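You operate a simulated robot arm through the tools that you are given. There is no shell and no other tool. Be economical: measure what you need, move in short steps, check, and stop when the job is done.

The job below is to be done with a simulated robot arm. You get a single attempt, and the scene is never put back.

JOB
Put things in order on the dryer top. At the end: the grey white-ended bulb from the dryer top stands on top of the brown wooden block; the black-lidded wax tin stands where the cream colour-run sheet box (marked "Colour-run sheets") stood; the cream colour-run sheet box stands where the teal balled socks (marked "COTTON") stood; the teal balled socks is on the white blue-handled tray; whatever was shut is shut again. Leave all else as you found it, and nothing knocked over.

Only the result counts: the job must be done as asked and must still hold three seconds after the hand-in. Knocking over, shifting, dropping, spilling or breaking anything else fails it. Flat cloth is picked up by pressing the open fingertips on it (5 to 10 N) and closing them slowly along it; thin cloth reads only 2 to 8 mm in the jaws.

ROBOT AND FRAMES
A 7-joint arm with a two-finger parallel gripper, fixed in place. Base frame: the origin is at the foot of the arm, x ahead of it, y to its left, z up; the work surface is at about z = 0. Readings come in m, degrees, newtons and seconds.
With the tool pointing down near the work surface it reaches from about 0.22 to 0.58 m from the base axis. Its first joint turns from -66.0 to 66.0 degrees. Payload 2.5 kg.
Tool frame: the origin (TCP) lies between the finger pads and is the grasp point; the fingertips stand 0.023 m ahead of it; z points along the fingers, y is the line along which they close. The gripper opens to 0.094 m. The fingers are 0.038 m wide and 0.01 m thick; the gripper's body (0.054 by 0.096 m) begins 0.039 m behind the TCP.
Orientation is that of the tool frame in the base frame, as a unit quaternion [x, y, z, w]. With the fingers straight down and closing along the base's y, the tool's x points along the base's -x, its y along +y and its z along -z.

CONTROLS
- The arm moves only by the tool jog_arm. Its argument "commands" is a list of rows, each a list of 6 numbers: the shift along the tool's x, y, z in units of 150 mm (1.0 is 150 mm), then the turn, a rotation vector about the tool's x, y, z in units of 180 degrees (1.0 is 180 degrees). In form: [[x, y, z, wx, wy, wz], ...]. A call has 1 to 8 rows; each row is the pose to reach, as a shift and turn from the pose commanded when the call began, along the tool's axes at that moment. "jaw" is the closure, from 0 (fully open) to 1 (shut), set as the call begins (left out, the last holds). A call with a number of a shift or a turn outside -1 to 1 is refused whole. Each row takes 0.2 s and may step no farther than 0.05 m and 8.6 degrees from the row before; otherwise, or with a gripper value out of range, the whole call is refused. A pose out of reach is approached as far as the arm can. The call stops where the force on the tool passes 40 N (or 10 N more than at its start, if that is more) or the arm is blocked; 0.2 s more then pass. The fingers move at their own pace (about 0.108 m/s each) and stop on an object; they squeeze with about 35 N. The grip force told is the motor's: it shows also when the fingers shut on nothing. Time passes only in rows, and 0.2 s behind the last, so rows that repeat a pose let the fingers close. The reply holds the time, the measured pose of the TCP, the force on the tool along the base axes, the opening and the grip force, in the units named above and with some noise, with the torque about the TCP (base axes, N m) and any sound that the robot's microphone picked up.
- Cameras (640 x 400 px; columns grow to the right, rows downward): "scene" is fixed at [0.1341, -0.4204, 0.5404]; the picture's right is [0.69, -0.72, 0.00], its down [-0.43, -0.41, -0.80] and it looks along [0.58, 0.55, -0.60] (base axes); focal length 244 px, centre (320, 200). "wrist" rides on the gripper at [0.087, 0.016, -0.074] in the tool frame; the picture's right is [-0.18, 0.98, 0.00], its down [-0.58, -0.11, -0.81] and it looks along [-0.79, -0.15, 0.59] (tool axes); focal length 243 px, centre (320, 200). There is no depth. A picture from a camera that has moved, and an enlarged one, comes with that camera's place and axes in the base frame and with its lens.
- camera(camera): a new picture of that camera. No time passes.
- close_up(camera, box): a new picture of the part [left, top, right, bottom] of that camera's present view, enlarged. No time passes.
- finish_job(): hands the job in; it is judged then, once.

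Go step by step. Nothing tells you positions but the pictures and the camera data: compare them with the known pose of the tool, close in by small moves and look again before you grip or let go. The budget is 120 turns and 84 pictures, counting those below and the enlarged ones. Unless the task says otherwise, let go and move clear before handing in, and close with one line.

The tools are called after ">>>" as name(argument=value, ...) on one line, values as JSON. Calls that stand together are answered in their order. jog_arm: Moves the arm, as the interface text tells. Its arguments: {"type":"object","properties":{"commands":{"type":"array","items":{"type":"array","items":{"type":"number"}}},"jaw":{"type":"number"}},"required":["commands"]} The other tools are called the same way: camera (camera) takes a picture; close_up (camera, box) takes an enlarged picture of a part of a camera's view; finish_job () hands the job in.

At the start:

```text
time_s: 0.0
position: [0.3053, 0.0955, 0.3488]
tcp_rot: [0.0, 1.0, 0.0, 0.0]
wrist_force: [-0.5, 0.0, -0.1]
torque: [-0.01, -0.01, 0.01]
finger_gap: 0.094
grasp_force: 0.1
```

scene: 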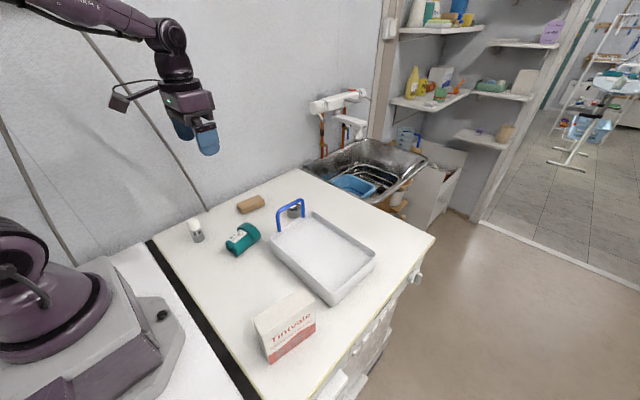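
wrist: 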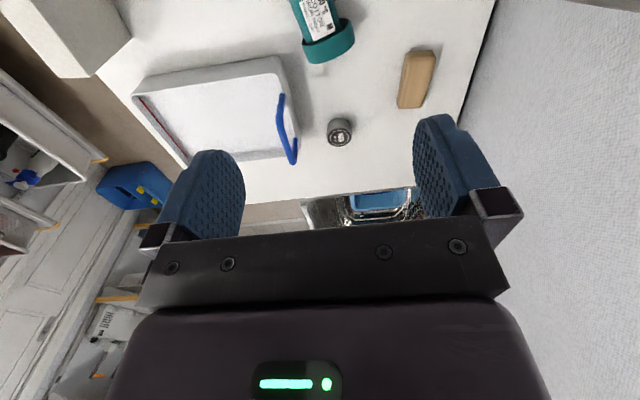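

I see a bulb, the brown block, teal socks, a tray with a blue handle, a cream box and a small tin behind the tray handle. I'll enlarge the scene to measure them.

>>> close_up(camera="scene", box=[170, 180, 330, 280])

>>> close_up(camera="scene", box=[230, 270, 390, 370])

>>> close_up(camera="wrist", box=[240, 0, 480, 150])

```text
4.00 times, centred on (250, 230) of scene
camera zoom: at [0.1341, -0.4204, 0.5404], right [0.69, -0.72, 0.0], down [-0.43, -0.41, -0.8], along [0.58, 0.55, -0.6], focal length 976 px, centre (600, 80)
```

zoom: 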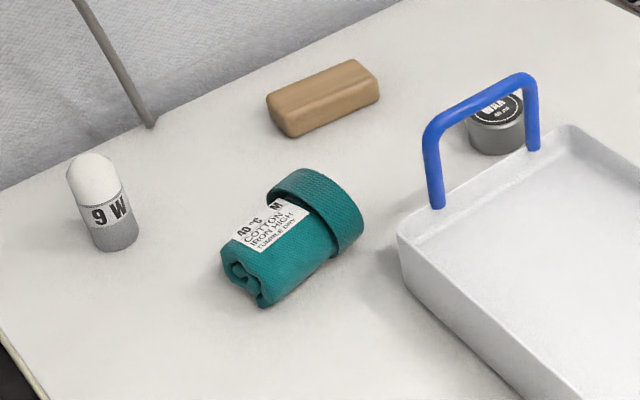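

```text
4.00 times, centred on (310, 320) of scene
camera zoom: at [0.1341, -0.4204, 0.5404], right [0.69, -0.72, 0.0], down [-0.43, -0.41, -0.8], along [0.58, 0.55, -0.6], focal length 976 px, centre (360, -280)
```

zoom: 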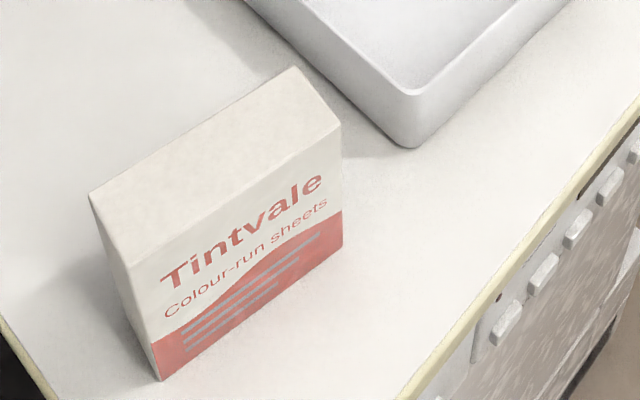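

```text
2.67 times, centred on (360, 75) of wrist
camera zoom: at [0.2186, 0.1116, 0.4223], right [0.18, 0.98, 0.0], down [0.58, -0.11, 0.81], along [0.79, -0.15, -0.59], focal length 647 px, centre (213, 533)
```

zoom: 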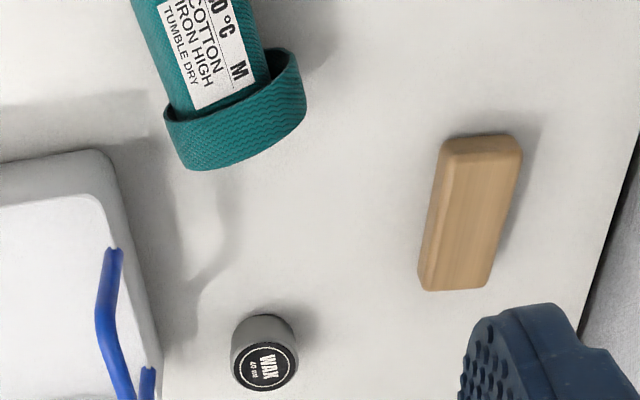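

Estimates: socks at (0.336, 0.084), lying along x. Bulb (0.257, 0.205), block (0.454, 0.227), tin (0.535, 0.09), box (0.259, -0.214) with a yaw of about -11°. The tray spans x 0.38–0.54 and y -0.235–0.02. The socks go first, so I'll move above them and look.

>>> jog_arm(commands=[[-0.03, -0.02, 0.25, 0, 0, 0], [-0.06, -0.04, 0.5, 0, 0, 0], [-0.09, -0.06, 0.75, 0, 0, 0], [-0.1, -0.07, 1.0, 0, 0, 0]], jaw=0)

>>> camera(camera="wrist")

>>> camera(camera="scene")

```text
time_s: 1.0
position: [0.321, 0.083, 0.1985]
tcp_rot: [-0.001, 1.0, 0.0, 0.0]
wrist_force: [0.6, -0.2, 0.5]
torque: [-0.02, 0.04, 0.0]
finger_gap: 0.094
grasp_force: 0.1
```

```text
78 pictures are left
camera wrist: at [0.2338, 0.0999, 0.2716], right [0.18, 0.98, 0.0], down [0.58, -0.11, 0.81], along [0.79, -0.15, -0.59], focal length 243 px, centre (320, 200)
```

wrist: 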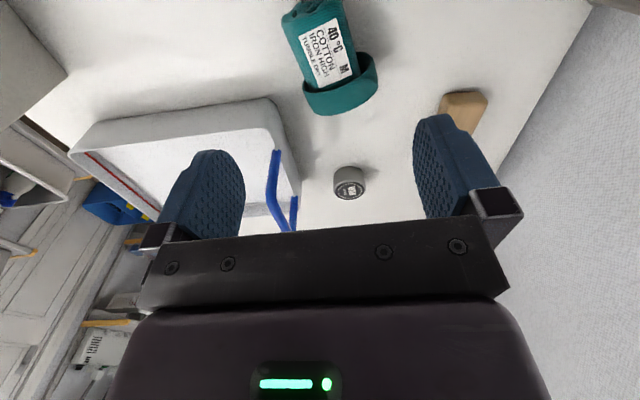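

```text
77 pictures are left
```

scene: 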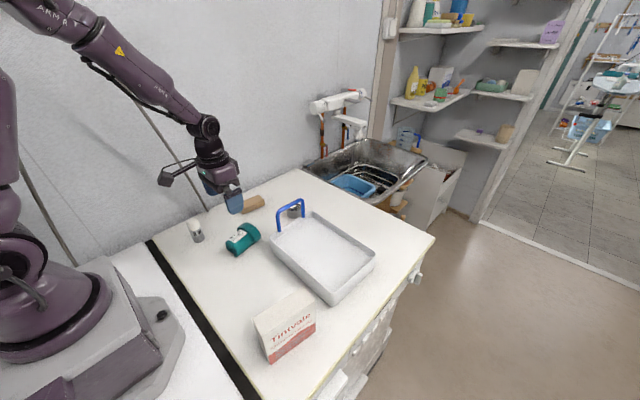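

The socks are centred near (0.337, 0.086) with a yaw of about 11°. I'll go down over them with that yaw and check before gripping.

>>> jog_arm(commands=[[-0.05, 0, 0.2, 0, 0, -0.03], [-0.11, 0.005, 0.4, 0, 0, -0.06], [-0.11, 0.005, 0.65, 0, 0, -0.06], [-0.11, 0.005, 0.8, 0, 0, -0.06], [-0.11, 0.005, 0.8, 0, 0, -0.06]])

>>> close_up(camera="scene", box=[170, 180, 330, 280])

>>> camera(camera="wrist")

```text
time_s: 2.2
position: [0.3376, 0.0856, 0.0759]
tcp_rot: [-0.094, 0.996, 0.0, 0.0]
wrist_force: [-0.4, -0.9, 0.8]
torque: [0.03, -0.03, -0.02]
finger_gap: 0.0942
grasp_force: 0.1
```

```text
4.00 times, centred on (250, 230) of scene
camera zoom: at [0.1341, -0.4204, 0.5404], right [0.69, -0.72, 0.0], down [-0.43, -0.41, -0.8], along [0.58, 0.55, -0.6], focal length 976 px, centre (600, 80)
```

zoom: 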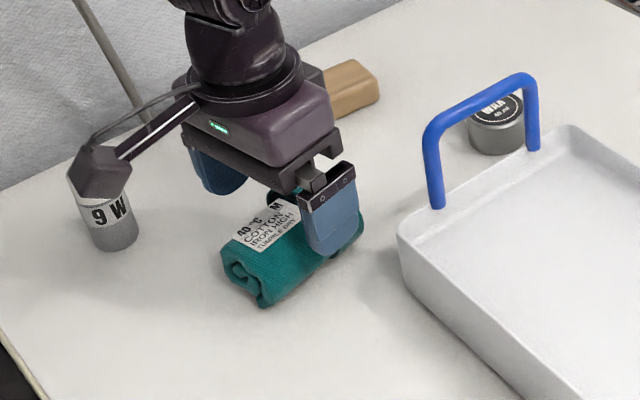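

```text
75 pictures are left
camera wrist: at [0.25, 0.0855, 0.1518], right [0.0, 1.0, 0.0], down [0.59, 0.0, 0.81], along [0.81, 0.0, -0.59], focal length 243 px, centre (320, 200)
```

wrist: 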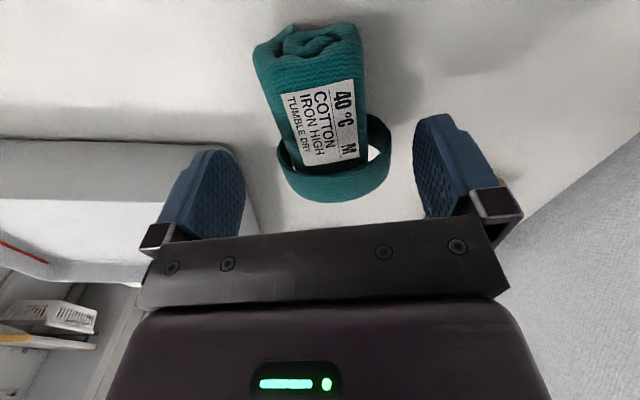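

The gripper straddles the socks well. I'll go down to z 0.03 and close.

>>> jog_arm(commands=[[0.03, 0, 0.15, 0, 0, 0], [0.03, 0, 0.31, 0, 0, 0], [0.03, 0, 0.31, 0, 0, 0]])

>>> jog_arm(commands=[[0, 0, 0, 0, 0, 0], [0, 0, 0, 0, 0, 0], [0, 0, 0, 0, 0, 0], [0, 0, 0, 0, 0, 0]], jaw=1)

>>> close_up(camera="scene", box=[170, 180, 330, 280])

```text
time_s: 3.0
position: [0.3338, 0.0846, 0.0292]
tcp_rot: [-0.095, 0.996, 0.0, 0.0]
wrist_force: [-0.8, 0.3, -0.3]
torque: [0.03, 0.03, -0.01]
finger_gap: 0.094
grasp_force: 0.0
```

```text
time_s: 4.0
position: [0.3345, 0.0853, 0.0295]
tcp_rot: [-0.095, 0.996, 0.0, 0.0]
wrist_force: [1.1, -0.8, 0.0]
torque: [-0.03, 0.01, -0.02]
finger_gap: 0.0664
grasp_force: 34.7
```

```text
4.00 times, centred on (250, 230) of scene
camera zoom: at [0.1341, -0.4204, 0.5404], right [0.69, -0.72, 0.0], down [-0.43, -0.41, -0.8], along [0.58, 0.55, -0.6], focal length 976 px, centre (600, 80)
```

zoom: 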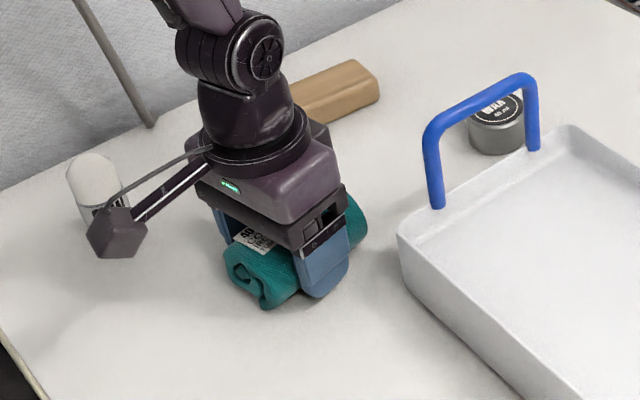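

Gripped with an opening of 66 mm. I'll lift to z ≈ 0.18 and carry towards the tray, going around the handle.

>>> jog_arm(commands=[[0, 0, -0.2, 0, 0, 0], [0, 0, -0.45, 0, 0, 0], [0, 0, -0.7, 0, 0, 0], [0, 0, -1.0, 0, 0, 0], [0.05, -0.26, -1.0, 0, 0, 0], [0.1, -0.52, -1.0, 0, 0, 0], [0.151, -0.785, -1.0, 0, 0, 0], [0.151, -0.785, -1.0, 0, 0, 0]])

>>> jog_arm(commands=[[-0.18, -0.16, 0, 0, 0, 0], [-0.36, -0.32, 0, 0, 0, 0], [-0.55, -0.48, 0, 0, 0, 0], [-0.73, -0.65, 0, 0, 0, 0], [-0.73, -0.65, 0, 0, 0, 0]])

>>> camera(camera="scene")

>>> camera(camera="wrist")

```text
time_s: 5.8
position: [0.3314, -0.0371, 0.1802]
tcp_rot: [-0.095, 0.995, 0.0, 0.0]
wrist_force: [0.4, 0.8, 0.0]
torque: [0.0, 0.04, -0.02]
finger_gap: 0.0001
grasp_force: 35.0
```

```text
time_s: 7.0
position: [0.4594, -0.1113, 0.1817]
tcp_rot: [-0.095, 0.995, 0.0, 0.0]
wrist_force: [-0.1, 0.2, 0.4]
torque: [0.01, 0.05, 0.0]
finger_gap: 0.0
grasp_force: 34.5
```

```text
73 pictures are left
```

scene: 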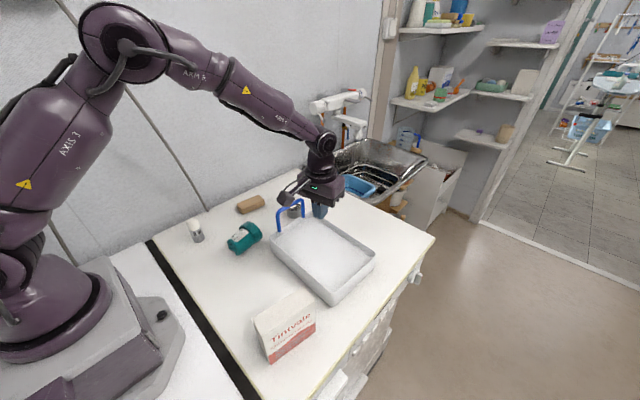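

```text
72 pictures are left
camera wrist: at [0.3711, -0.1106, 0.2566], right [0.0, 1.0, 0.0], down [0.59, 0.0, 0.81], along [0.81, 0.0, -0.59], focal length 243 px, centre (320, 200)
```

wrist: 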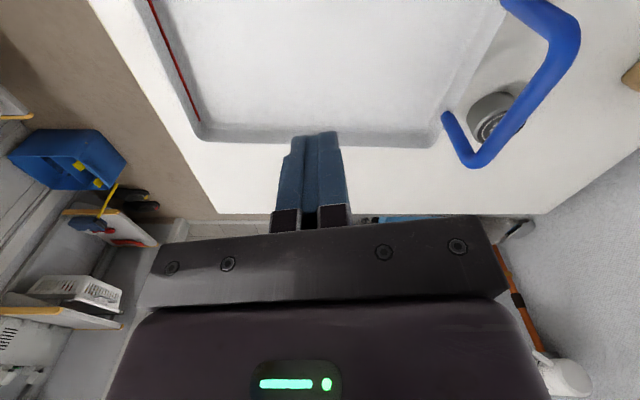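

The socks slipped out early in the lift and seem to be still in place. I'll go back opened and look at them closely.

>>> jog_arm(commands=[[0.18, 0.16, 0, 0, 0, 0], [0.36, 0.32, 0, 0, 0, 0], [0.55, 0.48, 0, 0, 0, 0], [0.73, 0.65, 0, 0, 0, 0], [0.73, 0.65, 0, 0, 0, 0]], jaw=0)

>>> jog_arm(commands=[[-0.05, 0.26, 0, 0, 0, 0], [-0.1, 0.52, 0, 0, 0, 0], [-0.151, 0.785, 0, 0, 0, 0], [-0.151, 0.785, 0.25, 0, 0, 0], [-0.151, 0.785, 0.5, 0, 0, 0], [-0.151, 0.785, 0.5, 0, 0, 0]])

>>> close_up(camera="scene", box=[210, 205, 290, 255])

>>> camera(camera="wrist")

```text
time_s: 8.2
position: [0.3353, -0.0357, 0.18]
tcp_rot: [-0.094, 0.996, 0.0, 0.0]
wrist_force: [0.0, -0.1, -1.0]
torque: [-0.04, -0.01, 0.03]
finger_gap: 0.0938
grasp_force: 0.1
```

```text
time_s: 9.6
position: [0.3343, 0.0828, 0.1062]
tcp_rot: [-0.094, 0.996, 0.0, 0.0]
wrist_force: [-0.2, 0.4, 0.2]
torque: [0.01, 0.0, 0.0]
finger_gap: 0.0943
grasp_force: 0.0
```

```text
8.00 times, centred on (250, 230) of scene
camera zoom: at [0.1341, -0.4204, 0.5404], right [0.69, -0.72, 0.0], down [-0.43, -0.41, -0.8], along [0.58, 0.55, -0.6], focal length 1951 px, centre (880, -40)
```

zoom: 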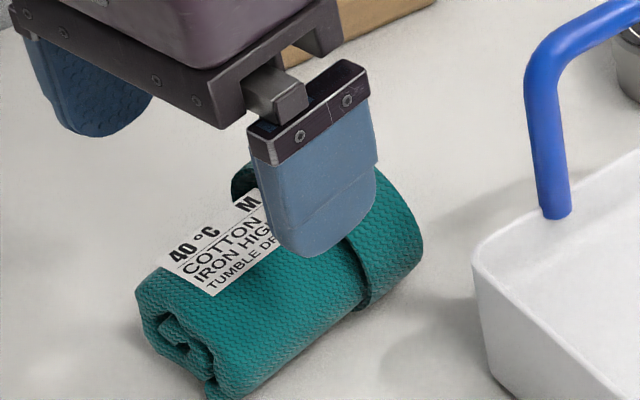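

```text
70 pictures are left
camera wrist: at [0.2456, 0.0837, 0.1815], right [0.0, 1.0, 0.0], down [0.59, 0.0, 0.81], along [0.81, 0.0, -0.59], focal length 243 px, centre (320, 200)
```

wrist: 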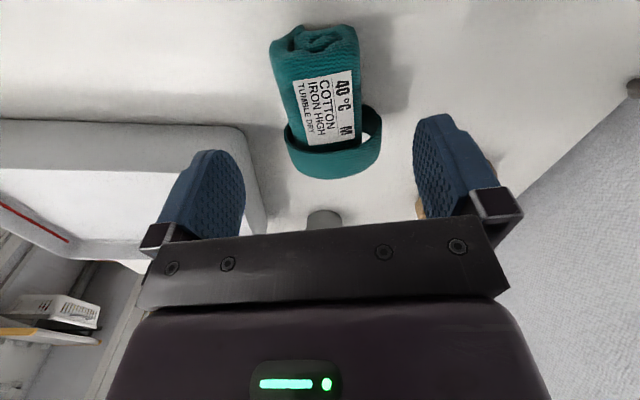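

The socks are in place, spanning x 0.30–0.39, so I had gripped short of their middle. I'll regrip at x ≈ 0.344, a bit deeper, and lift slowly.

>>> jog_arm(commands=[[-0.07, 0.015, 0.2, 0, 0, 0], [-0.07, 0.015, 0.4, 0, 0, 0], [-0.07, 0.015, 0.525, 0, 0, 0], [-0.07, 0.015, 0.525, 0, 0, 0]])

>>> jog_arm(commands=[[0, 0, 0, 0, 0, 0], [0, 0, 0, 0, 0, 0], [0, 0, 0, 0, 0, 0], [0, 0, 0, 0, 0, 0], [0, 0, 0, 0, 0, 0], [0, 0, 0, 0, 0, 0]], jaw=1)

>>> jog_arm(commands=[[0, 0, -0.02, 0, 0, 0], [0, 0, -0.05, 0, 0, 0], [0, 0, -0.08, 0, 0, 0], [0, 0, -0.1, 0, 0, 0]])

>>> close_up(camera="scene", box=[190, 192, 318, 272])

```text
time_s: 10.6
position: [0.3433, 0.0899, 0.0267]
tcp_rot: [-0.094, 0.996, 0.001, -0.001]
wrist_force: [-0.2, -0.2, -0.5]
torque: [-0.01, 0.01, -0.04]
finger_gap: 0.0938
grasp_force: 0.0
```

```text
time_s: 12.0
position: [0.3411, 0.0892, 0.026]
tcp_rot: [-0.095, 0.995, 0.0, 0.0]
wrist_force: [0.5, -0.4, -0.4]
torque: [0.01, -0.02, 0.04]
finger_gap: 0.0663
grasp_force: 35.2
```

```text
time_s: 13.0
position: [0.3424, 0.0896, 0.0415]
tcp_rot: [-0.094, 0.996, 0.0, 0.001]
wrist_force: [0.8, -0.1, -1.2]
torque: [0.01, 0.0, 0.0]
finger_gap: 0.0662
grasp_force: 34.8
```

```text
5.00 times, centred on (254, 232) of scene
camera zoom: at [0.1341, -0.4204, 0.5404], right [0.69, -0.72, 0.0], down [-0.43, -0.41, -0.8], along [0.58, 0.55, -0.6], focal length 1219 px, centre (650, 40)
```

zoom: 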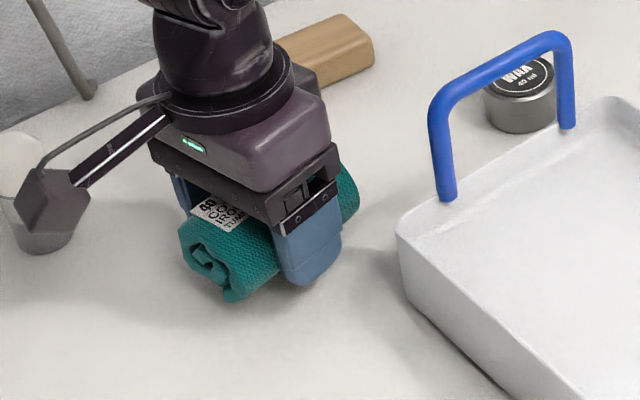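

It appears to be holding; I'll keep lifting gradually.

>>> jog_arm(commands=[[0, 0, -0.08, 0, 0, 0], [0, 0, -0.16, 0, 0, 0], [0, 0, -0.26, 0, 0, 0], [0, 0, -0.36, 0, 0, 0], [0, 0, -0.48, 0, 0, 0], [0, 0, -0.6, 0, 0, 0], [0, 0, -0.72, 0, 0, 0], [0, 0, -0.85, 0, 0, 0]])

>>> close_up(camera="scene", box=[170, 172, 330, 272])

```text
time_s: 14.8
position: [0.3427, 0.0897, 0.169]
tcp_rot: [-0.094, 0.996, 0.0, 0.0]
wrist_force: [0.5, 0.1, -0.7]
torque: [0.01, 0.0, -0.01]
finger_gap: 0.0662
grasp_force: 34.5
```

```text
4.00 times, centred on (250, 222) of scene
camera zoom: at [0.1341, -0.4204, 0.5404], right [0.69, -0.72, 0.0], down [-0.43, -0.41, -0.8], along [0.58, 0.55, -0.6], focal length 976 px, centre (600, 112)
```

zoom: 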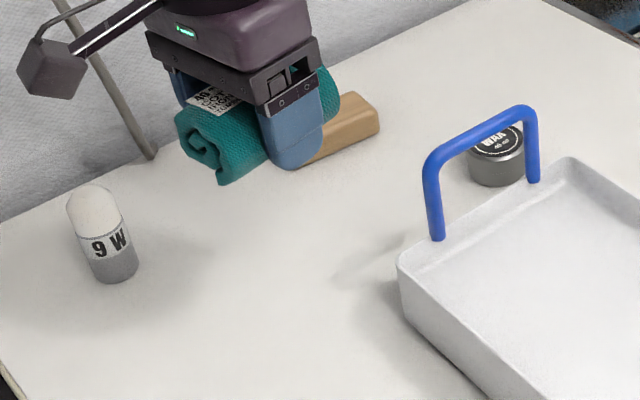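

The socks are held. I'll carry them at z ≈ 0.17 around to above the tray centre.

>>> jog_arm(commands=[[0.03, -0.15, 0, 0, 0, 0], [0.06, -0.32, 0, 0, 0, 0], [0.09, -0.49, 0, 0, 0, 0], [0.125, -0.66, 0, 0, 0, 0], [0.15, -0.78, 0, 0, 0, 0], [0.164, -0.85, 0, 0, 0, 0]])

>>> jog_arm(commands=[[-0.1, -0.09, 0, 0, 0, 0], [-0.24, -0.21, 0, 0, 0, 0], [-0.38, -0.34, 0, 0, 0, 0], [-0.52, -0.47, 0, 0, 0, 0], [-0.62, -0.56, 0, 0, 0, 0], [-0.678, -0.606, 0, 0, 0, 0], [-0.678, -0.606, 0, 0, 0, 0]])

>>> camera(camera="scene")

>>> camera(camera="wrist")

```text
time_s: 16.2
position: [0.3407, -0.0421, 0.169]
tcp_rot: [-0.095, 0.995, 0.0, 0.0]
wrist_force: [-0.4, -0.6, 0.0]
torque: [0.02, -0.01, 0.0]
finger_gap: 0.0661
grasp_force: 35.0
```

```text
time_s: 17.8
position: [0.4593, -0.1126, 0.1689]
tcp_rot: [-0.095, 0.995, 0.0, -0.001]
wrist_force: [0.9, 0.7, -0.7]
torque: [0.01, 0.02, -0.01]
finger_gap: 0.066
grasp_force: 35.3
```

```text
67 pictures are left
```

scene: 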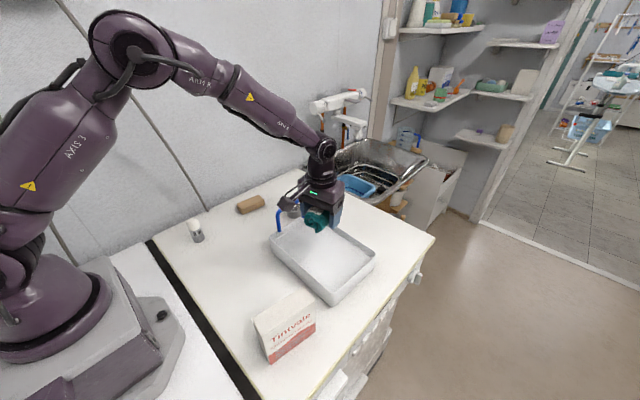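

```text
66 pictures are left
camera wrist: at [0.371, -0.1112, 0.2437], right [0.0, 1.0, 0.0], down [0.59, 0.0, 0.81], along [0.81, 0.0, -0.59], focal length 243 px, centre (320, 200)
```

wrist: 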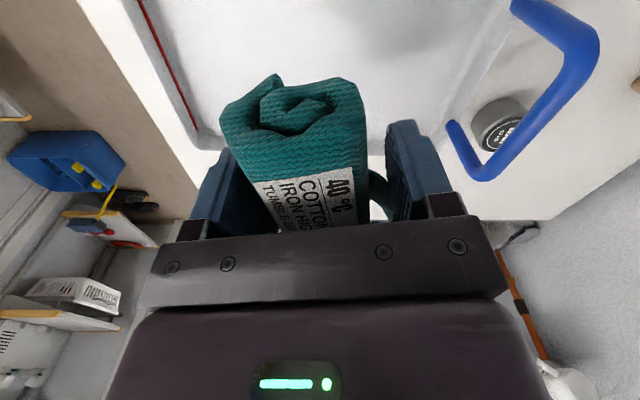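

The socks are over the tray middle, clear of the walls. Lowering now.

>>> jog_arm(commands=[[0, 0, 0.15, 0, 0, 0], [0, 0, 0.32, 0, 0, 0], [0, 0, 0.5, 0, 0, 0], [0, 0, 0.67, 0, 0, 0], [0, 0, 0.78, 0, 0, 0], [0, 0, 0.84, 0, 0, 0], [0, 0, 0.87, 0, 0, 0], [0, 0, 0.87, 0, 0, 0]])

>>> jog_arm(commands=[[0, 0, 0.015, 0, 0, 0], [0, 0, 0.03, 0, 0, 0]])

>>> close_up(camera="scene", box=[250, 180, 410, 280])

```text
time_s: 19.1
position: [0.463, -0.1108, 0.0579]
tcp_rot: [-0.095, 0.995, -0.001, 0.006]
wrist_force: [-1.1, -0.2, 4.1]
torque: [0.17, 0.11, 0.08]
finger_gap: 0.0654
grasp_force: 35.1
stopped in row 6: the force on the tool passed its limit (the readings are from after the stop); the commanded pose is now the measured one
```

```text
time_s: 19.6
position: [0.4631, -0.1112, 0.0579]
tcp_rot: [-0.095, 0.995, 0.0, 0.006]
wrist_force: [0.6, -0.7, 4.3]
torque: [0.12, 0.13, -0.01]
finger_gap: 0.0651
grasp_force: 35.6
stopped in row 2: the force on the tool passed its limit (the readings are from after the stop); the commanded pose is now the measured one
```

```text
4.00 times, centred on (330, 230) of scene
camera zoom: at [0.134, -0.4204, 0.5405], right [0.69, -0.72, 0.0], down [-0.43, -0.41, -0.8], along [0.58, 0.55, -0.6], focal length 976 px, centre (280, 80)
```

zoom: 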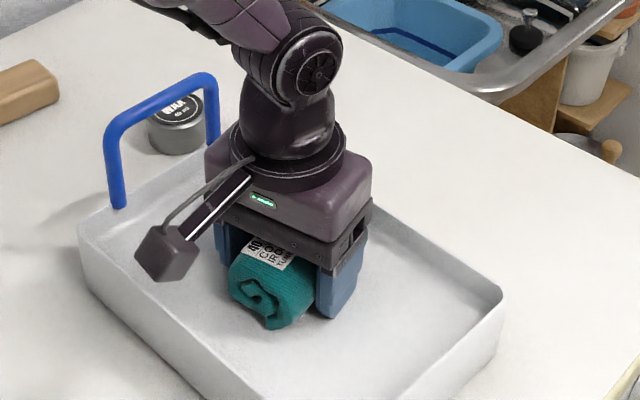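

The socks touch the tray floor, which seems raised to about 0.03. I'll release and rise straight up.

>>> jog_arm(commands=[[0, 0, 0, 0, 0, 0], [0, 0, 0, 0, 0, 0], [0, 0, -0.1, 0, 0, 0], [0, 0, -0.3, 0, 0, 0], [0, 0, -0.6, 0, 0, 0], [0, 0, -0.9, 0, 0, 0]], jaw=0)

>>> camera(camera="scene")

>>> close_up(camera="scene", box=[250, 190, 410, 290])

```text
time_s: 21.0
position: [0.4618, -0.1106, 0.1922]
tcp_rot: [-0.094, 0.996, 0.0, 0.004]
wrist_force: [0.1, -0.1, -1.0]
torque: [-0.01, 0.02, 0.02]
finger_gap: 0.0942
grasp_force: 0.0
```

```text
64 pictures are left
```

scene: 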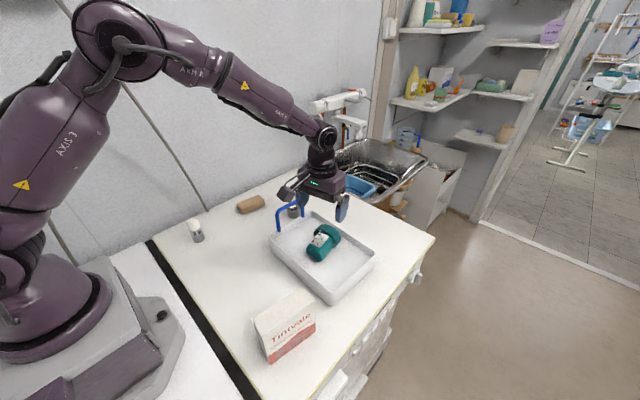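

```text
4.00 times, centred on (330, 240) of scene
camera zoom: at [0.1341, -0.4204, 0.5404], right [0.69, -0.72, 0.0], down [-0.43, -0.41, -0.8], along [0.58, 0.55, -0.6], focal length 976 px, centre (280, 40)
```

zoom: 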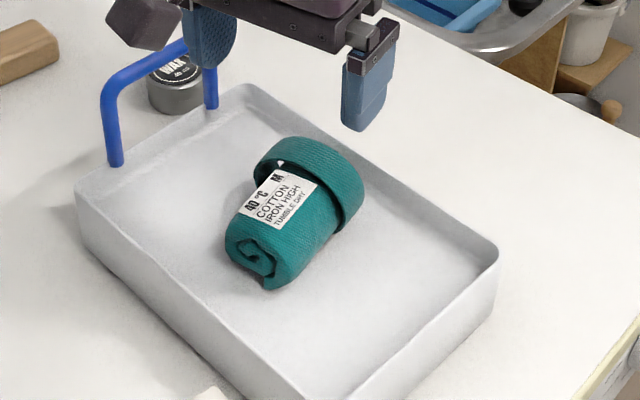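

The socks are on the tray and it hasn't visibly shifted. Next is the cream box: I'll move towards it, turn to its yaw and level the tool.

>>> jog_arm(commands=[[0.2, -0.05, 0, 0, 0.0026, 0.03], [0.4, -0.1, 0, 0, 0.0026, 0.07], [0.6, -0.15, 0, 0, 0.0026, 0.1], [0.718, -0.2, 0, 0, 0.0026, 0.119], [0.718, -0.2, 0, 0, 0.0026, 0.119]])

>>> close_up(camera="scene", box=[240, 278, 336, 368])

```text
time_s: 22.2
position: [0.3606, -0.1618, 0.1907]
tcp_rot: [0.092, 0.996, 0.0, 0.0]
wrist_force: [0.6, -0.2, 0.6]
torque: [0.0, 0.0, -0.02]
finger_gap: 0.0941
grasp_force: 0.0
```

```text
4.44 times, centred on (288, 323) of scene
camera zoom: at [0.134, -0.4204, 0.5404], right [0.69, -0.72, 0.0], down [-0.43, -0.41, -0.8], along [0.58, 0.55, -0.6], focal length 1084 px, centre (462, -347)
```

zoom: 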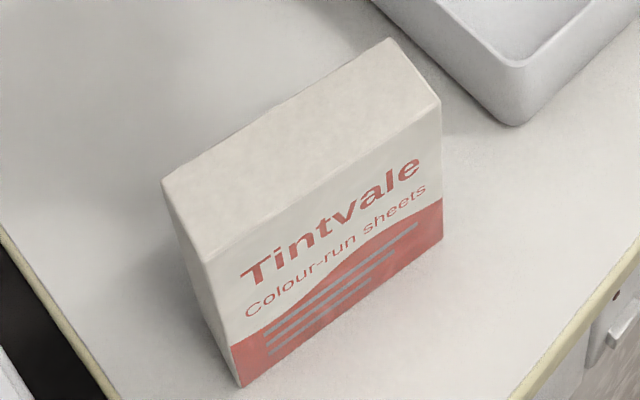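

The box centre refines to (0.260, -0.212), yaw about -10.3°, height about 0.115. Moving above it and checking.

>>> jog_arm(commands=[[0.2, -0.15, 0, 0, 0, 0], [0.4, -0.3, 0, 0, 0, 0], [0.6, -0.457, 0, 0, 0, 0], [0.6, -0.457, 0.15, 0, 0, 0], [0.6, -0.457, 0.15, 0, 0, 0]])

>>> camera(camera="wrist")

>>> close_up(camera="scene", box=[220, 260, 348, 370])

```text
time_s: 23.4
position: [0.2603, -0.2104, 0.1686]
tcp_rot: [0.092, 0.996, 0.0, 0.001]
wrist_force: [-0.3, -0.5, 0.2]
torque: [0.01, -0.01, 0.03]
finger_gap: 0.094
grasp_force: 0.0
```

```text
61 pictures are left
camera wrist: at [0.1778, -0.1789, 0.2441], right [0.36, 0.93, 0.0], down [0.55, -0.21, 0.81], along [0.75, -0.29, -0.59], focal length 243 px, centre (320, 200)
```

wrist: 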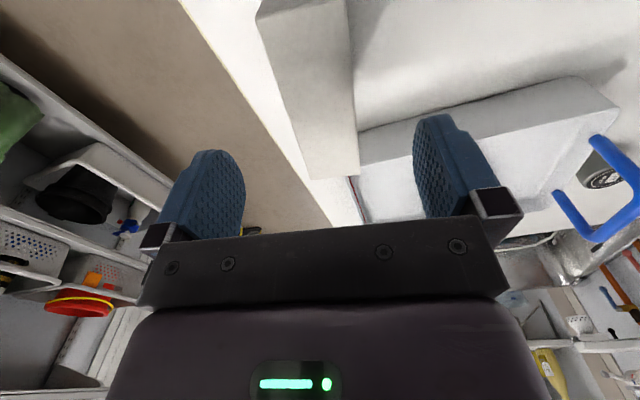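

```text
3.64 times, centred on (284, 315) of scene
camera zoom: at [0.134, -0.4204, 0.5404], right [0.69, -0.72, 0.0], down [-0.43, -0.41, -0.8], along [0.58, 0.55, -0.6], focal length 887 px, centre (451, -218)
```

zoom: 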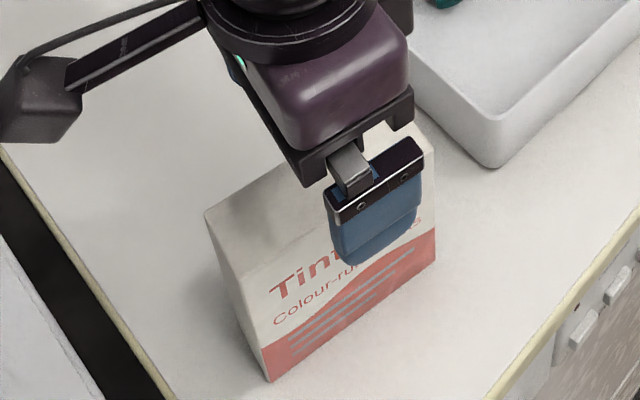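

Alignment is good. I'll go down to z ≈ 0.088 and grip the box across its thin side.

>>> jog_arm(commands=[[0, -0.01, 0.2, 0, 0, 0], [0, -0.01, 0.4, 0, 0, 0], [0, -0.01, 0.53, 0, 0, 0], [0, -0.01, 0.53, 0, 0, 0]])

>>> jog_arm(commands=[[0, 0, 0, 0, 0, 0], [0, 0, 0, 0, 0, 0], [0, 0, 0, 0, 0, 0], [0, 0, 0, 0, 0, 0], [0, 0, 0, 0, 0, 0], [0, 0, 0, 0, 0, 0]], jaw=1)

>>> jog_arm(commands=[[0, 0, -0.02, 0, 0, 0], [0, 0, -0.05, 0, 0, 0], [0, 0, -0.1, 0, 0, 0]])

>>> close_up(camera="scene", box=[220, 260, 348, 370])

```text
time_s: 24.4
position: [0.2618, -0.215, 0.0899]
tcp_rot: [0.092, 0.996, 0.0, 0.002]
wrist_force: [-0.7, -0.2, -0.1]
torque: [0.0, 0.01, 0.0]
finger_gap: 0.0939
grasp_force: 0.2
```

```text
time_s: 25.8
position: [0.2604, -0.214, 0.0893]
tcp_rot: [0.092, 0.996, 0.0, 0.001]
wrist_force: [1.0, -0.3, -0.4]
torque: [0.02, -0.02, -0.01]
finger_gap: 0.0396
grasp_force: 35.0
```

```text
time_s: 26.6
position: [0.2615, -0.2133, 0.1047]
tcp_rot: [0.092, 0.996, 0.001, 0.001]
wrist_force: [0.2, 0.4, -1.0]
torque: [0.0, -0.01, 0.0]
finger_gap: 0.0395
grasp_force: 34.6
```

```text
3.64 times, centred on (284, 315) of scene
camera zoom: at [0.1341, -0.4204, 0.5404], right [0.69, -0.72, 0.0], down [-0.43, -0.41, -0.8], along [0.58, 0.55, -0.6], focal length 887 px, centre (451, -218)
```

zoom: 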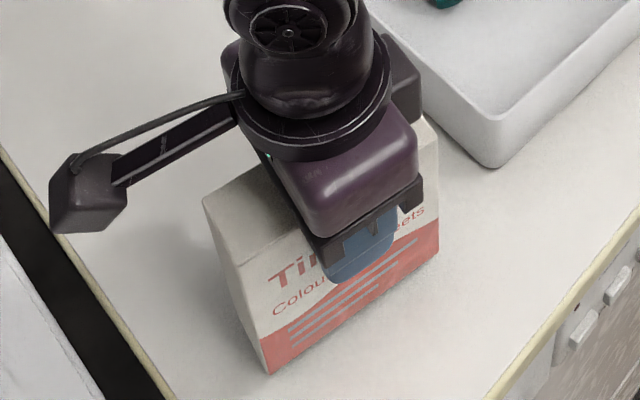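

The box is held and lifted. I'll raise it and carry it along +y at x ≈ 0.26, clear of the tray.

>>> jog_arm(commands=[[0, 0, -0.18, 0, 0, 0], [0, 0, -0.36, 0, 0, 0], [0.04, 0.2, -0.4, 0, 0, 0], [0.08, 0.42, -0.4, 0, 0, 0], [0.12, 0.65, -0.4, 0, 0, 0], [0.16, 0.86, -0.4, 0, 0, 0], [0.183, 0.983, -0.4, 0, 0, 0]])

>>> jog_arm(commands=[[0.04, 0.2, 0, 0, 0, -0.015], [0.08, 0.42, 0, 0, 0, -0.03], [0.12, 0.65, 0, 0, 0, -0.045], [0.16, 0.86, 0, 0, 0, -0.059], [0.183, 0.983, 0, 0, 0, -0.059], [0.183, 0.983, 0, 0, 0, -0.059]])

>>> camera(camera="scene")

```text
time_s: 28.2
position: [0.2611, -0.0635, 0.1654]
tcp_rot: [0.091, 0.996, 0.0, 0.001]
wrist_force: [-0.4, -0.7, -0.9]
torque: [-0.03, 0.02, 0.01]
finger_gap: 0.04
grasp_force: 35.1
```

```text
time_s: 29.6
position: [0.26, 0.0867, 0.1645]
tcp_rot: [-0.001, 1.0, 0.0, 0.0]
wrist_force: [0.4, -0.5, -1.1]
torque: [-0.03, 0.0, 0.02]
finger_gap: 0.0397
grasp_force: 35.3
```

```text
58 pictures are left
```

scene: 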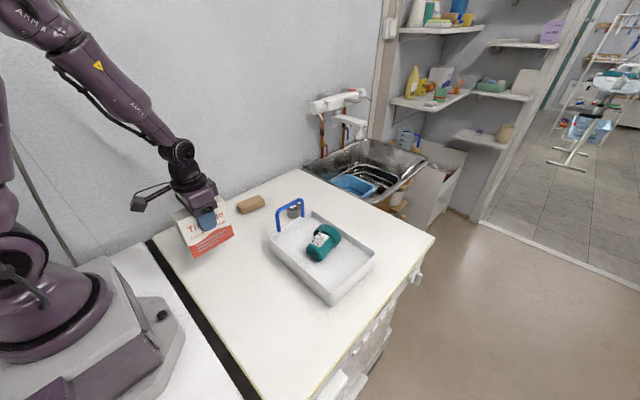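

Now I'll move +x 0.08 to the socks' old spot and lower the box.

>>> jog_arm(commands=[[-0.18, 0, 0, 0, 0, 0], [-0.36, 0, 0, 0, 0, 0], [-0.533, 0, 0, 0, 0, 0], [-0.533, 0, 0.15, 0, 0, 0], [-0.533, 0, 0.32, 0, 0, 0], [-0.533, 0, 0.44, 0, 0, 0], [-0.533, 0, 0.47, 0, 0, 0]])

>>> close_up(camera="scene", box=[170, 172, 330, 272])

>>> jog_arm(commands=[[0, 0, 0.013, 0, 0, 0], [0, 0, 0.025, 0, 0, 0], [0, 0, 0.03, 0, 0, 0]])

```text
time_s: 31.2
position: [0.3411, 0.0862, 0.0934]
tcp_rot: [-0.001, 1.0, 0.0, 0.0]
wrist_force: [-0.3, -0.2, -0.9]
torque: [0.0, -0.01, -0.03]
finger_gap: 0.0393
grasp_force: 35.2
```

```text
4.00 times, centred on (250, 222) of scene
camera zoom: at [0.1341, -0.4204, 0.5404], right [0.69, -0.72, 0.0], down [-0.43, -0.41, -0.8], along [0.58, 0.55, -0.6], focal length 976 px, centre (600, 112)
```

zoom: 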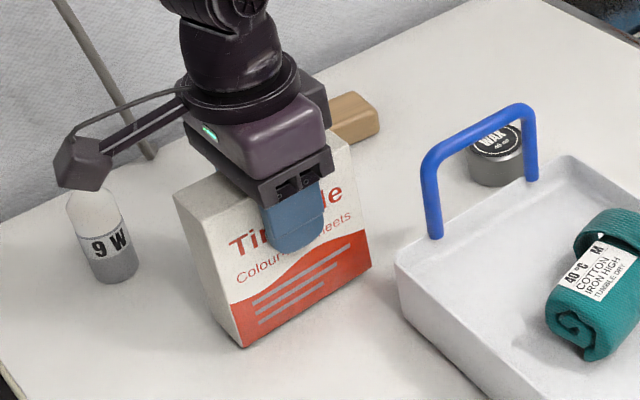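

```text
time_s: 32.0
position: [0.3407, 0.0875, 0.0895]
tcp_rot: [-0.001, 1.0, 0.0, 0.001]
wrist_force: [0.4, -0.1, -1.3]
torque: [-0.03, -0.02, 0.03]
finger_gap: 0.0396
grasp_force: 35.0
```

>>> jog_arm(commands=[[0, 0, 0.004, 0, 0, 0], [0, 0, 0.008, 0, 0, 0], [0, 0, 0.008, 0, 0, 0]])

```text
time_s: 32.8
position: [0.3402, 0.0856, 0.0877]
tcp_rot: [-0.001, 1.0, 0.0, 0.001]
wrist_force: [-3.0, 0.3, 7.8]
torque: [-0.04, 0.13, -0.05]
finger_gap: 0.0397
grasp_force: 34.9
```

The box touches the surface now. I'll release it and rise.

>>> jog_arm(commands=[[0, 0, 0, 0, 0, 0], [0, 0, 0, 0, 0, 0], [0, 0, 0, 0, 0, 0], [0, 0, -0.2, 0, 0, 0], [0, 0, -0.45, 0, 0, 0], [0, 0, -0.7, 0, 0, 0], [0, 0, -1.0, 0, 0, 0]], jaw=0)

>>> camera(camera="wrist")

>>> close_up(camera="scene", box=[170, 172, 330, 272])

```text
time_s: 34.4
position: [0.3408, 0.0859, 0.2394]
tcp_rot: [-0.001, 1.0, 0.001, 0.001]
wrist_force: [-0.2, -0.2, -0.4]
torque: [-0.03, 0.0, 0.01]
finger_gap: 0.0937
grasp_force: 0.1
```

```text
56 pictures are left
camera wrist: at [0.2546, 0.1018, 0.3142], right [0.18, 0.98, 0.0], down [0.58, -0.11, 0.81], along [0.79, -0.15, -0.59], focal length 243 px, centre (320, 200)
```

wrist: 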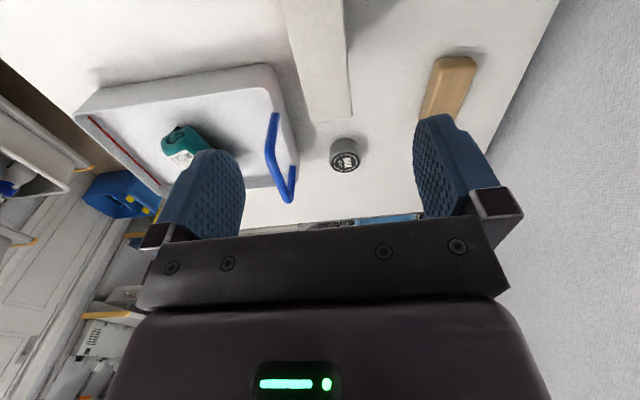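

```text
4.00 times, centred on (250, 222) of scene
camera zoom: at [0.1341, -0.4204, 0.5404], right [0.69, -0.72, 0.0], down [-0.43, -0.41, -0.8], along [0.58, 0.55, -0.6], focal length 976 px, centre (600, 112)
```

zoom: 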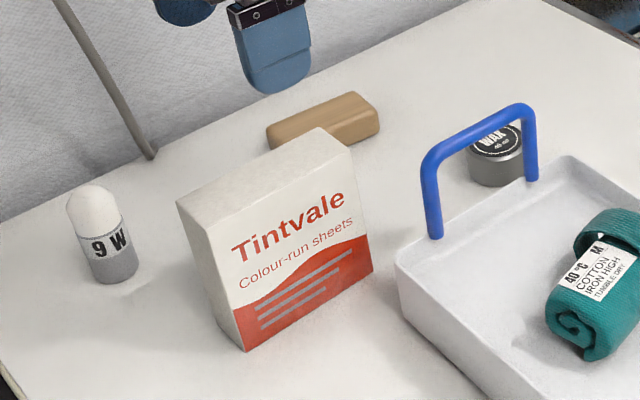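

The box stands well. Next is the tin at about (0.537, 0.091). I'll turn the tool about 65° so the fingers avoid the tray handle and the camera swings to the wall side, while moving outward at height.

>>> jog_arm(commands=[[-0.12, 0, 0, 0, 0, 0.045], [-0.25, 0, 0, 0, 0, 0.09], [-0.38, 0, 0, 0, 0, 0.135], [-0.5, 0, 0, 0, 0, 0.18], [-0.63, 0, 0, 0, 0, 0.225], [-0.76, 0, 0, 0, 0, 0.27], [-0.88, 0, 0, 0, 0, 0.315], [-1.0, 0, 0, 0, 0, 0.36]])

>>> camera(camera="wrist")

```text
time_s: 36.2
position: [0.491, 0.0865, 0.2385]
tcp_rot: [0.536, 0.844, 0.0, 0.001]
wrist_force: [-0.6, -0.3, -0.2]
torque: [0.0, -0.04, 0.0]
finger_gap: 0.0944
grasp_force: 0.1
```

```text
54 pictures are left
camera wrist: at [0.4687, 0.1729, 0.3129], right [0.97, 0.25, 0.0], down [0.15, -0.57, 0.81], along [0.2, -0.78, -0.59], focal length 243 px, centre (320, 200)
```

wrist: 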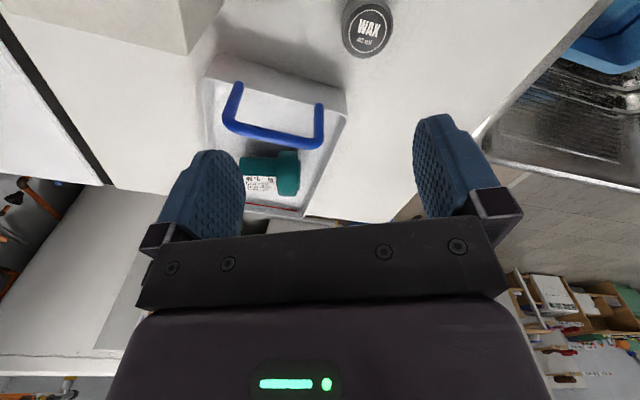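

The tin's lid centres at (0.536, 0.093) with a diameter of about 46 mm. I'll move over it and come down partway.

>>> jog_arm(commands=[[-0.05, 0.15, 0, 0, 0, 0], [-0.091, 0.289, 0.1, 0, 0, 0], [-0.091, 0.289, 0.35, 0, 0, 0], [-0.091, 0.289, 0.6, 0, 0, 0], [-0.091, 0.289, 0.85, 0, 0, 0], [-0.091, 0.289, 0.95, 0, 0, 0], [-0.091, 0.289, 0.95, 0, 0, 0]])

>>> camera(camera="wrist")

>>> close_up(camera="scene", box=[240, 160, 368, 240])

```text
time_s: 37.8
position: [0.5371, 0.092, 0.0939]
tcp_rot: [0.534, 0.845, 0.001, 0.0]
wrist_force: [0.3, 0.3, 0.0]
torque: [0.0, 0.01, 0.04]
finger_gap: 0.0941
grasp_force: 0.1
```

```text
53 pictures are left
camera wrist: at [0.5134, 0.1786, 0.1688], right [0.97, 0.25, 0.0], down [0.15, -0.57, 0.81], along [0.21, -0.78, -0.59], focal length 243 px, centre (320, 200)
```

wrist: 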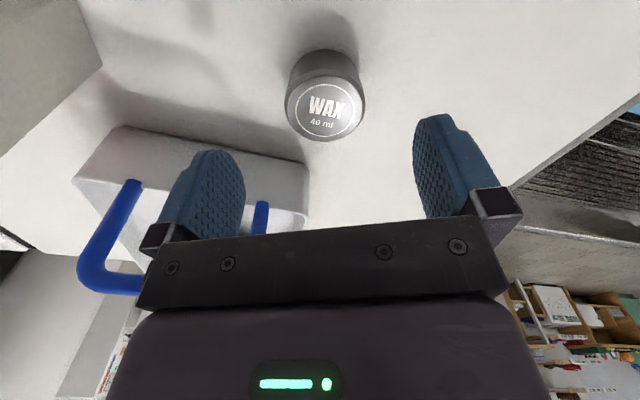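

```text
5.00 times, centred on (304, 200) of scene
camera zoom: at [0.1341, -0.4204, 0.5404], right [0.69, -0.72, 0.0], down [-0.43, -0.41, -0.8], along [0.58, 0.55, -0.6], focal length 1219 px, centre (400, 200)
```

zoom: 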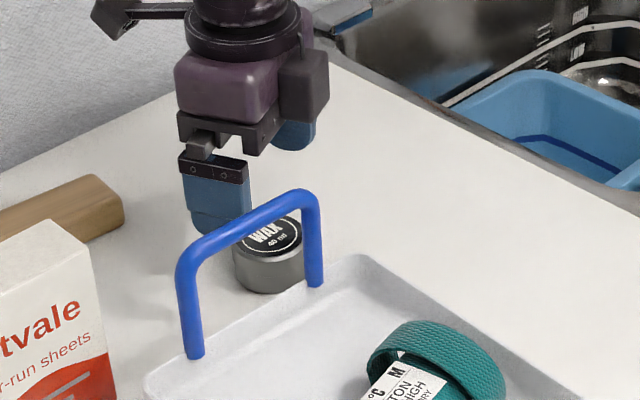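

Combining both views gives a tin height of about 27 mm and a centre at (0.541, 0.089). I'll correct slightly, go down and close.

>>> jog_arm(commands=[[-0.03, 0.015, 0.15, 0, 0, 0], [-0.03, 0.015, 0.35, 0, 0, 0], [-0.03, 0.015, 0.455, 0, 0, 0], [-0.03, 0.015, 0.455, 0, 0, 0]])

>>> close_up(camera="scene", box=[240, 160, 368, 240])

>>> camera(camera="wrist")

```text
time_s: 38.8
position: [0.5396, 0.0894, 0.0283]
tcp_rot: [0.535, 0.845, 0.002, 0.0]
wrist_force: [-0.1, -0.3, -0.7]
torque: [0.01, 0.02, 0.02]
finger_gap: 0.0939
grasp_force: 0.1
```

```text
5.00 times, centred on (304, 200) of scene
camera zoom: at [0.1341, -0.4204, 0.5404], right [0.69, -0.72, 0.0], down [-0.43, -0.41, -0.8], along [0.58, 0.55, -0.6], focal length 1219 px, centre (400, 200)
```

zoom: 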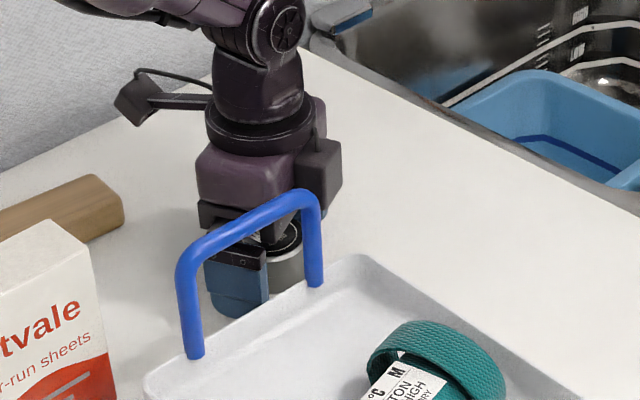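

```text
50 pictures are left
camera wrist: at [0.5173, 0.1741, 0.1032], right [0.97, 0.25, 0.0], down [0.15, -0.57, 0.81], along [0.21, -0.78, -0.59], focal length 243 px, centre (320, 200)
```

wrist: 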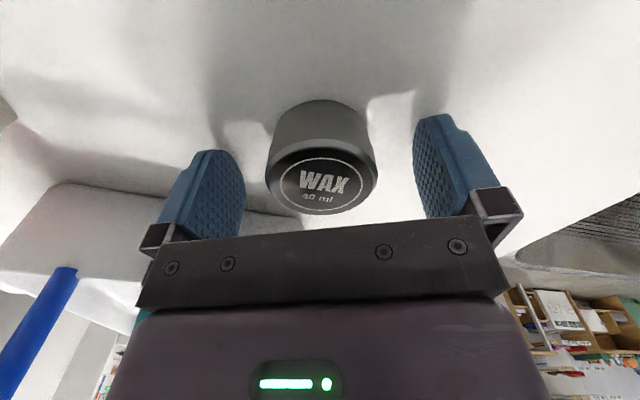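

The tin is centred between the fingers; closing.

>>> jog_arm(commands=[[0, 0, 0, 0, 0, 0], [0, 0, 0, 0, 0, 0], [0, 0, 0, 0, 0, 0], [0, 0, 0, 0, 0, 0], [0, 0, 0, 0, 0, 0]], jaw=1)

>>> jog_arm(commands=[[0, 0, -0.03, 0, 0, 0], [0, 0, -0.07, 0, 0, 0], [0, 0, -0.12, 0, 0, 0], [0, 0, -0.2, 0, 0, 0], [0, 0, -0.3, 0, 0, 0], [0, 0, -0.4, 0, 0, 0]])

>>> close_up(camera="scene", box=[240, 160, 368, 240])

```text
time_s: 40.0
position: [0.5394, 0.0884, 0.0275]
tcp_rot: [0.535, 0.845, 0.0, 0.0]
wrist_force: [-0.1, 0.3, 0.4]
torque: [0.04, -0.01, 0.02]
finger_gap: 0.0508
grasp_force: 35.1
```

```text
time_s: 41.4
position: [0.5399, 0.0897, 0.0891]
tcp_rot: [0.535, 0.845, 0.0, 0.001]
wrist_force: [-0.3, 0.6, -1.2]
torque: [0.01, 0.01, -0.04]
finger_gap: 0.0507
grasp_force: 35.4
```

```text
5.00 times, centred on (304, 200) of scene
camera zoom: at [0.1341, -0.4204, 0.5404], right [0.69, -0.72, 0.0], down [-0.43, -0.41, -0.8], along [0.58, 0.55, -0.6], focal length 1219 px, centre (400, 200)
```

zoom: 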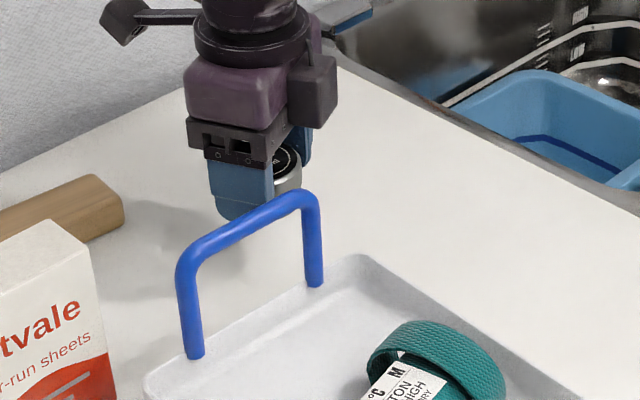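

Tin held. I'll lift high, then carry it diagonally over the tray to the box's old spot.

>>> jog_arm(commands=[[0, 0, -0.25, 0, 0, 0], [0, 0, -0.5, 0, 0, 0], [0, 0, -0.75, 0, 0, 0], [0, 0, -1.0, 0, 0, 0], [-0.085, -0.212, -1.0, 0, 0, 0], [-0.17, -0.424, -1.0, 0, 0, 0], [-0.255, -0.637, -1.0, 0, 0, 0], [-0.34, -0.849, -1.0, 0, 0, 0]])

>>> jog_arm(commands=[[-0.085, -0.212, 0, 0, 0, 0], [-0.17, -0.424, 0, 0, 0, 0], [-0.255, -0.637, 0, 0, 0, 0], [-0.34, -0.849, 0, 0, 0, 0]])

>>> jog_arm(commands=[[-0.085, -0.212, 0, 0, 0, 0], [-0.17, -0.424, 0, 0, 0, 0], [-0.255, -0.637, 0, 0, 0, 0], [-0.34, -0.849, 0, 0, 0, 0], [-0.34, -0.849, 0, 0, 0, 0]])

>>> camera(camera="scene")

```text
time_s: 43.2
position: [0.4453, -0.0105, 0.2379]
tcp_rot: [0.535, 0.845, 0.0, 0.001]
wrist_force: [0.2, -0.1, -0.3]
torque: [-0.02, -0.02, 0.03]
finger_gap: 0.0507
grasp_force: 34.9
```

```text
time_s: 44.2
position: [0.3541, -0.1127, 0.2361]
tcp_rot: [0.535, 0.845, 0.001, 0.002]
wrist_force: [-0.2, -0.5, -1.5]
torque: [0.03, -0.03, -0.01]
finger_gap: 0.051
grasp_force: 34.9
```

```text
time_s: 45.4
position: [0.2591, -0.2121, 0.2378]
tcp_rot: [0.535, 0.845, 0.001, 0.001]
wrist_force: [0.3, 0.9, -0.7]
torque: [0.01, 0.01, -0.03]
finger_gap: 0.051
grasp_force: 34.8
```

```text
48 pictures are left
```

scene: 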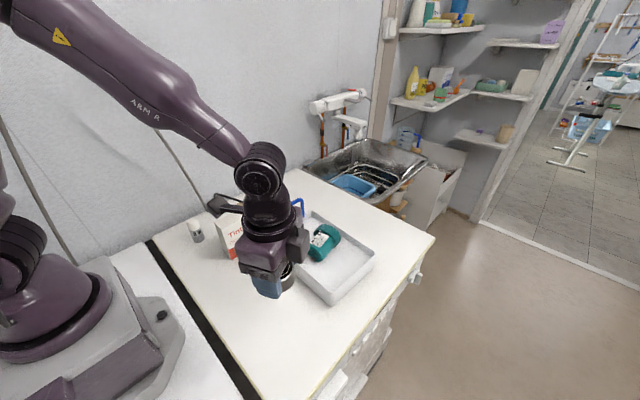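

Lowering the tin at (0.260, -0.212).

>>> jog_arm(commands=[[0, 0, 0.25, 0, 0, 0], [0, 0, 0.5, 0, 0, 0], [0, 0, 0.75, 0, 0, 0], [0, 0, 1.0, 0, 0, 0]])

>>> jog_arm(commands=[[0, 0, 0.2, 0, 0, 0], [0, 0, 0.34, 0, 0, 0], [0, 0, 0.37, 0, 0, 0], [0, 0, 0.385, 0, 0, 0], [0, 0, 0.385, 0, 0, 0]])

>>> close_up(camera="scene", box=[220, 260, 348, 370])

```text
time_s: 46.4
position: [0.2604, -0.2116, 0.0856]
tcp_rot: [0.535, 0.845, 0.0, 0.0]
wrist_force: [-0.4, -0.1, -0.6]
torque: [-0.01, 0.02, 0.0]
finger_gap: 0.0505
grasp_force: 35.0
```

```text
time_s: 47.6
position: [0.2607, -0.2118, 0.029]
tcp_rot: [0.536, 0.844, 0.001, 0.0]
wrist_force: [0.6, -0.2, -0.4]
torque: [0.0, -0.01, 0.03]
finger_gap: 0.051
grasp_force: 35.2
```

```text
3.64 times, centred on (284, 315) of scene
camera zoom: at [0.1341, -0.4204, 0.5404], right [0.69, -0.72, 0.0], down [-0.43, -0.41, -0.8], along [0.58, 0.55, -0.6], focal length 887 px, centre (451, -218)
```

zoom: 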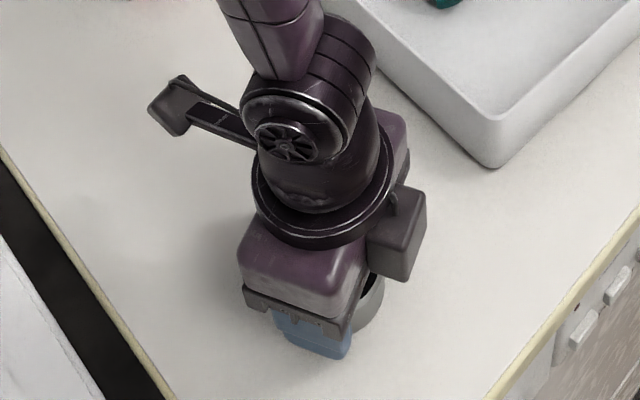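

>>> jog_arm(commands=[[0, 0, 0.005, 0, 0, 0], [0, 0, 0.01, 0, 0, 0], [0, 0, 0.01, 0, 0, 0]])

```text
time_s: 48.4
position: [0.2612, -0.2121, 0.0297]
tcp_rot: [0.535, 0.845, 0.001, 0.002]
wrist_force: [-2.4, 1.2, 15.8]
torque: [-0.03, 0.19, -0.01]
finger_gap: 0.051
grasp_force: 35.0
```

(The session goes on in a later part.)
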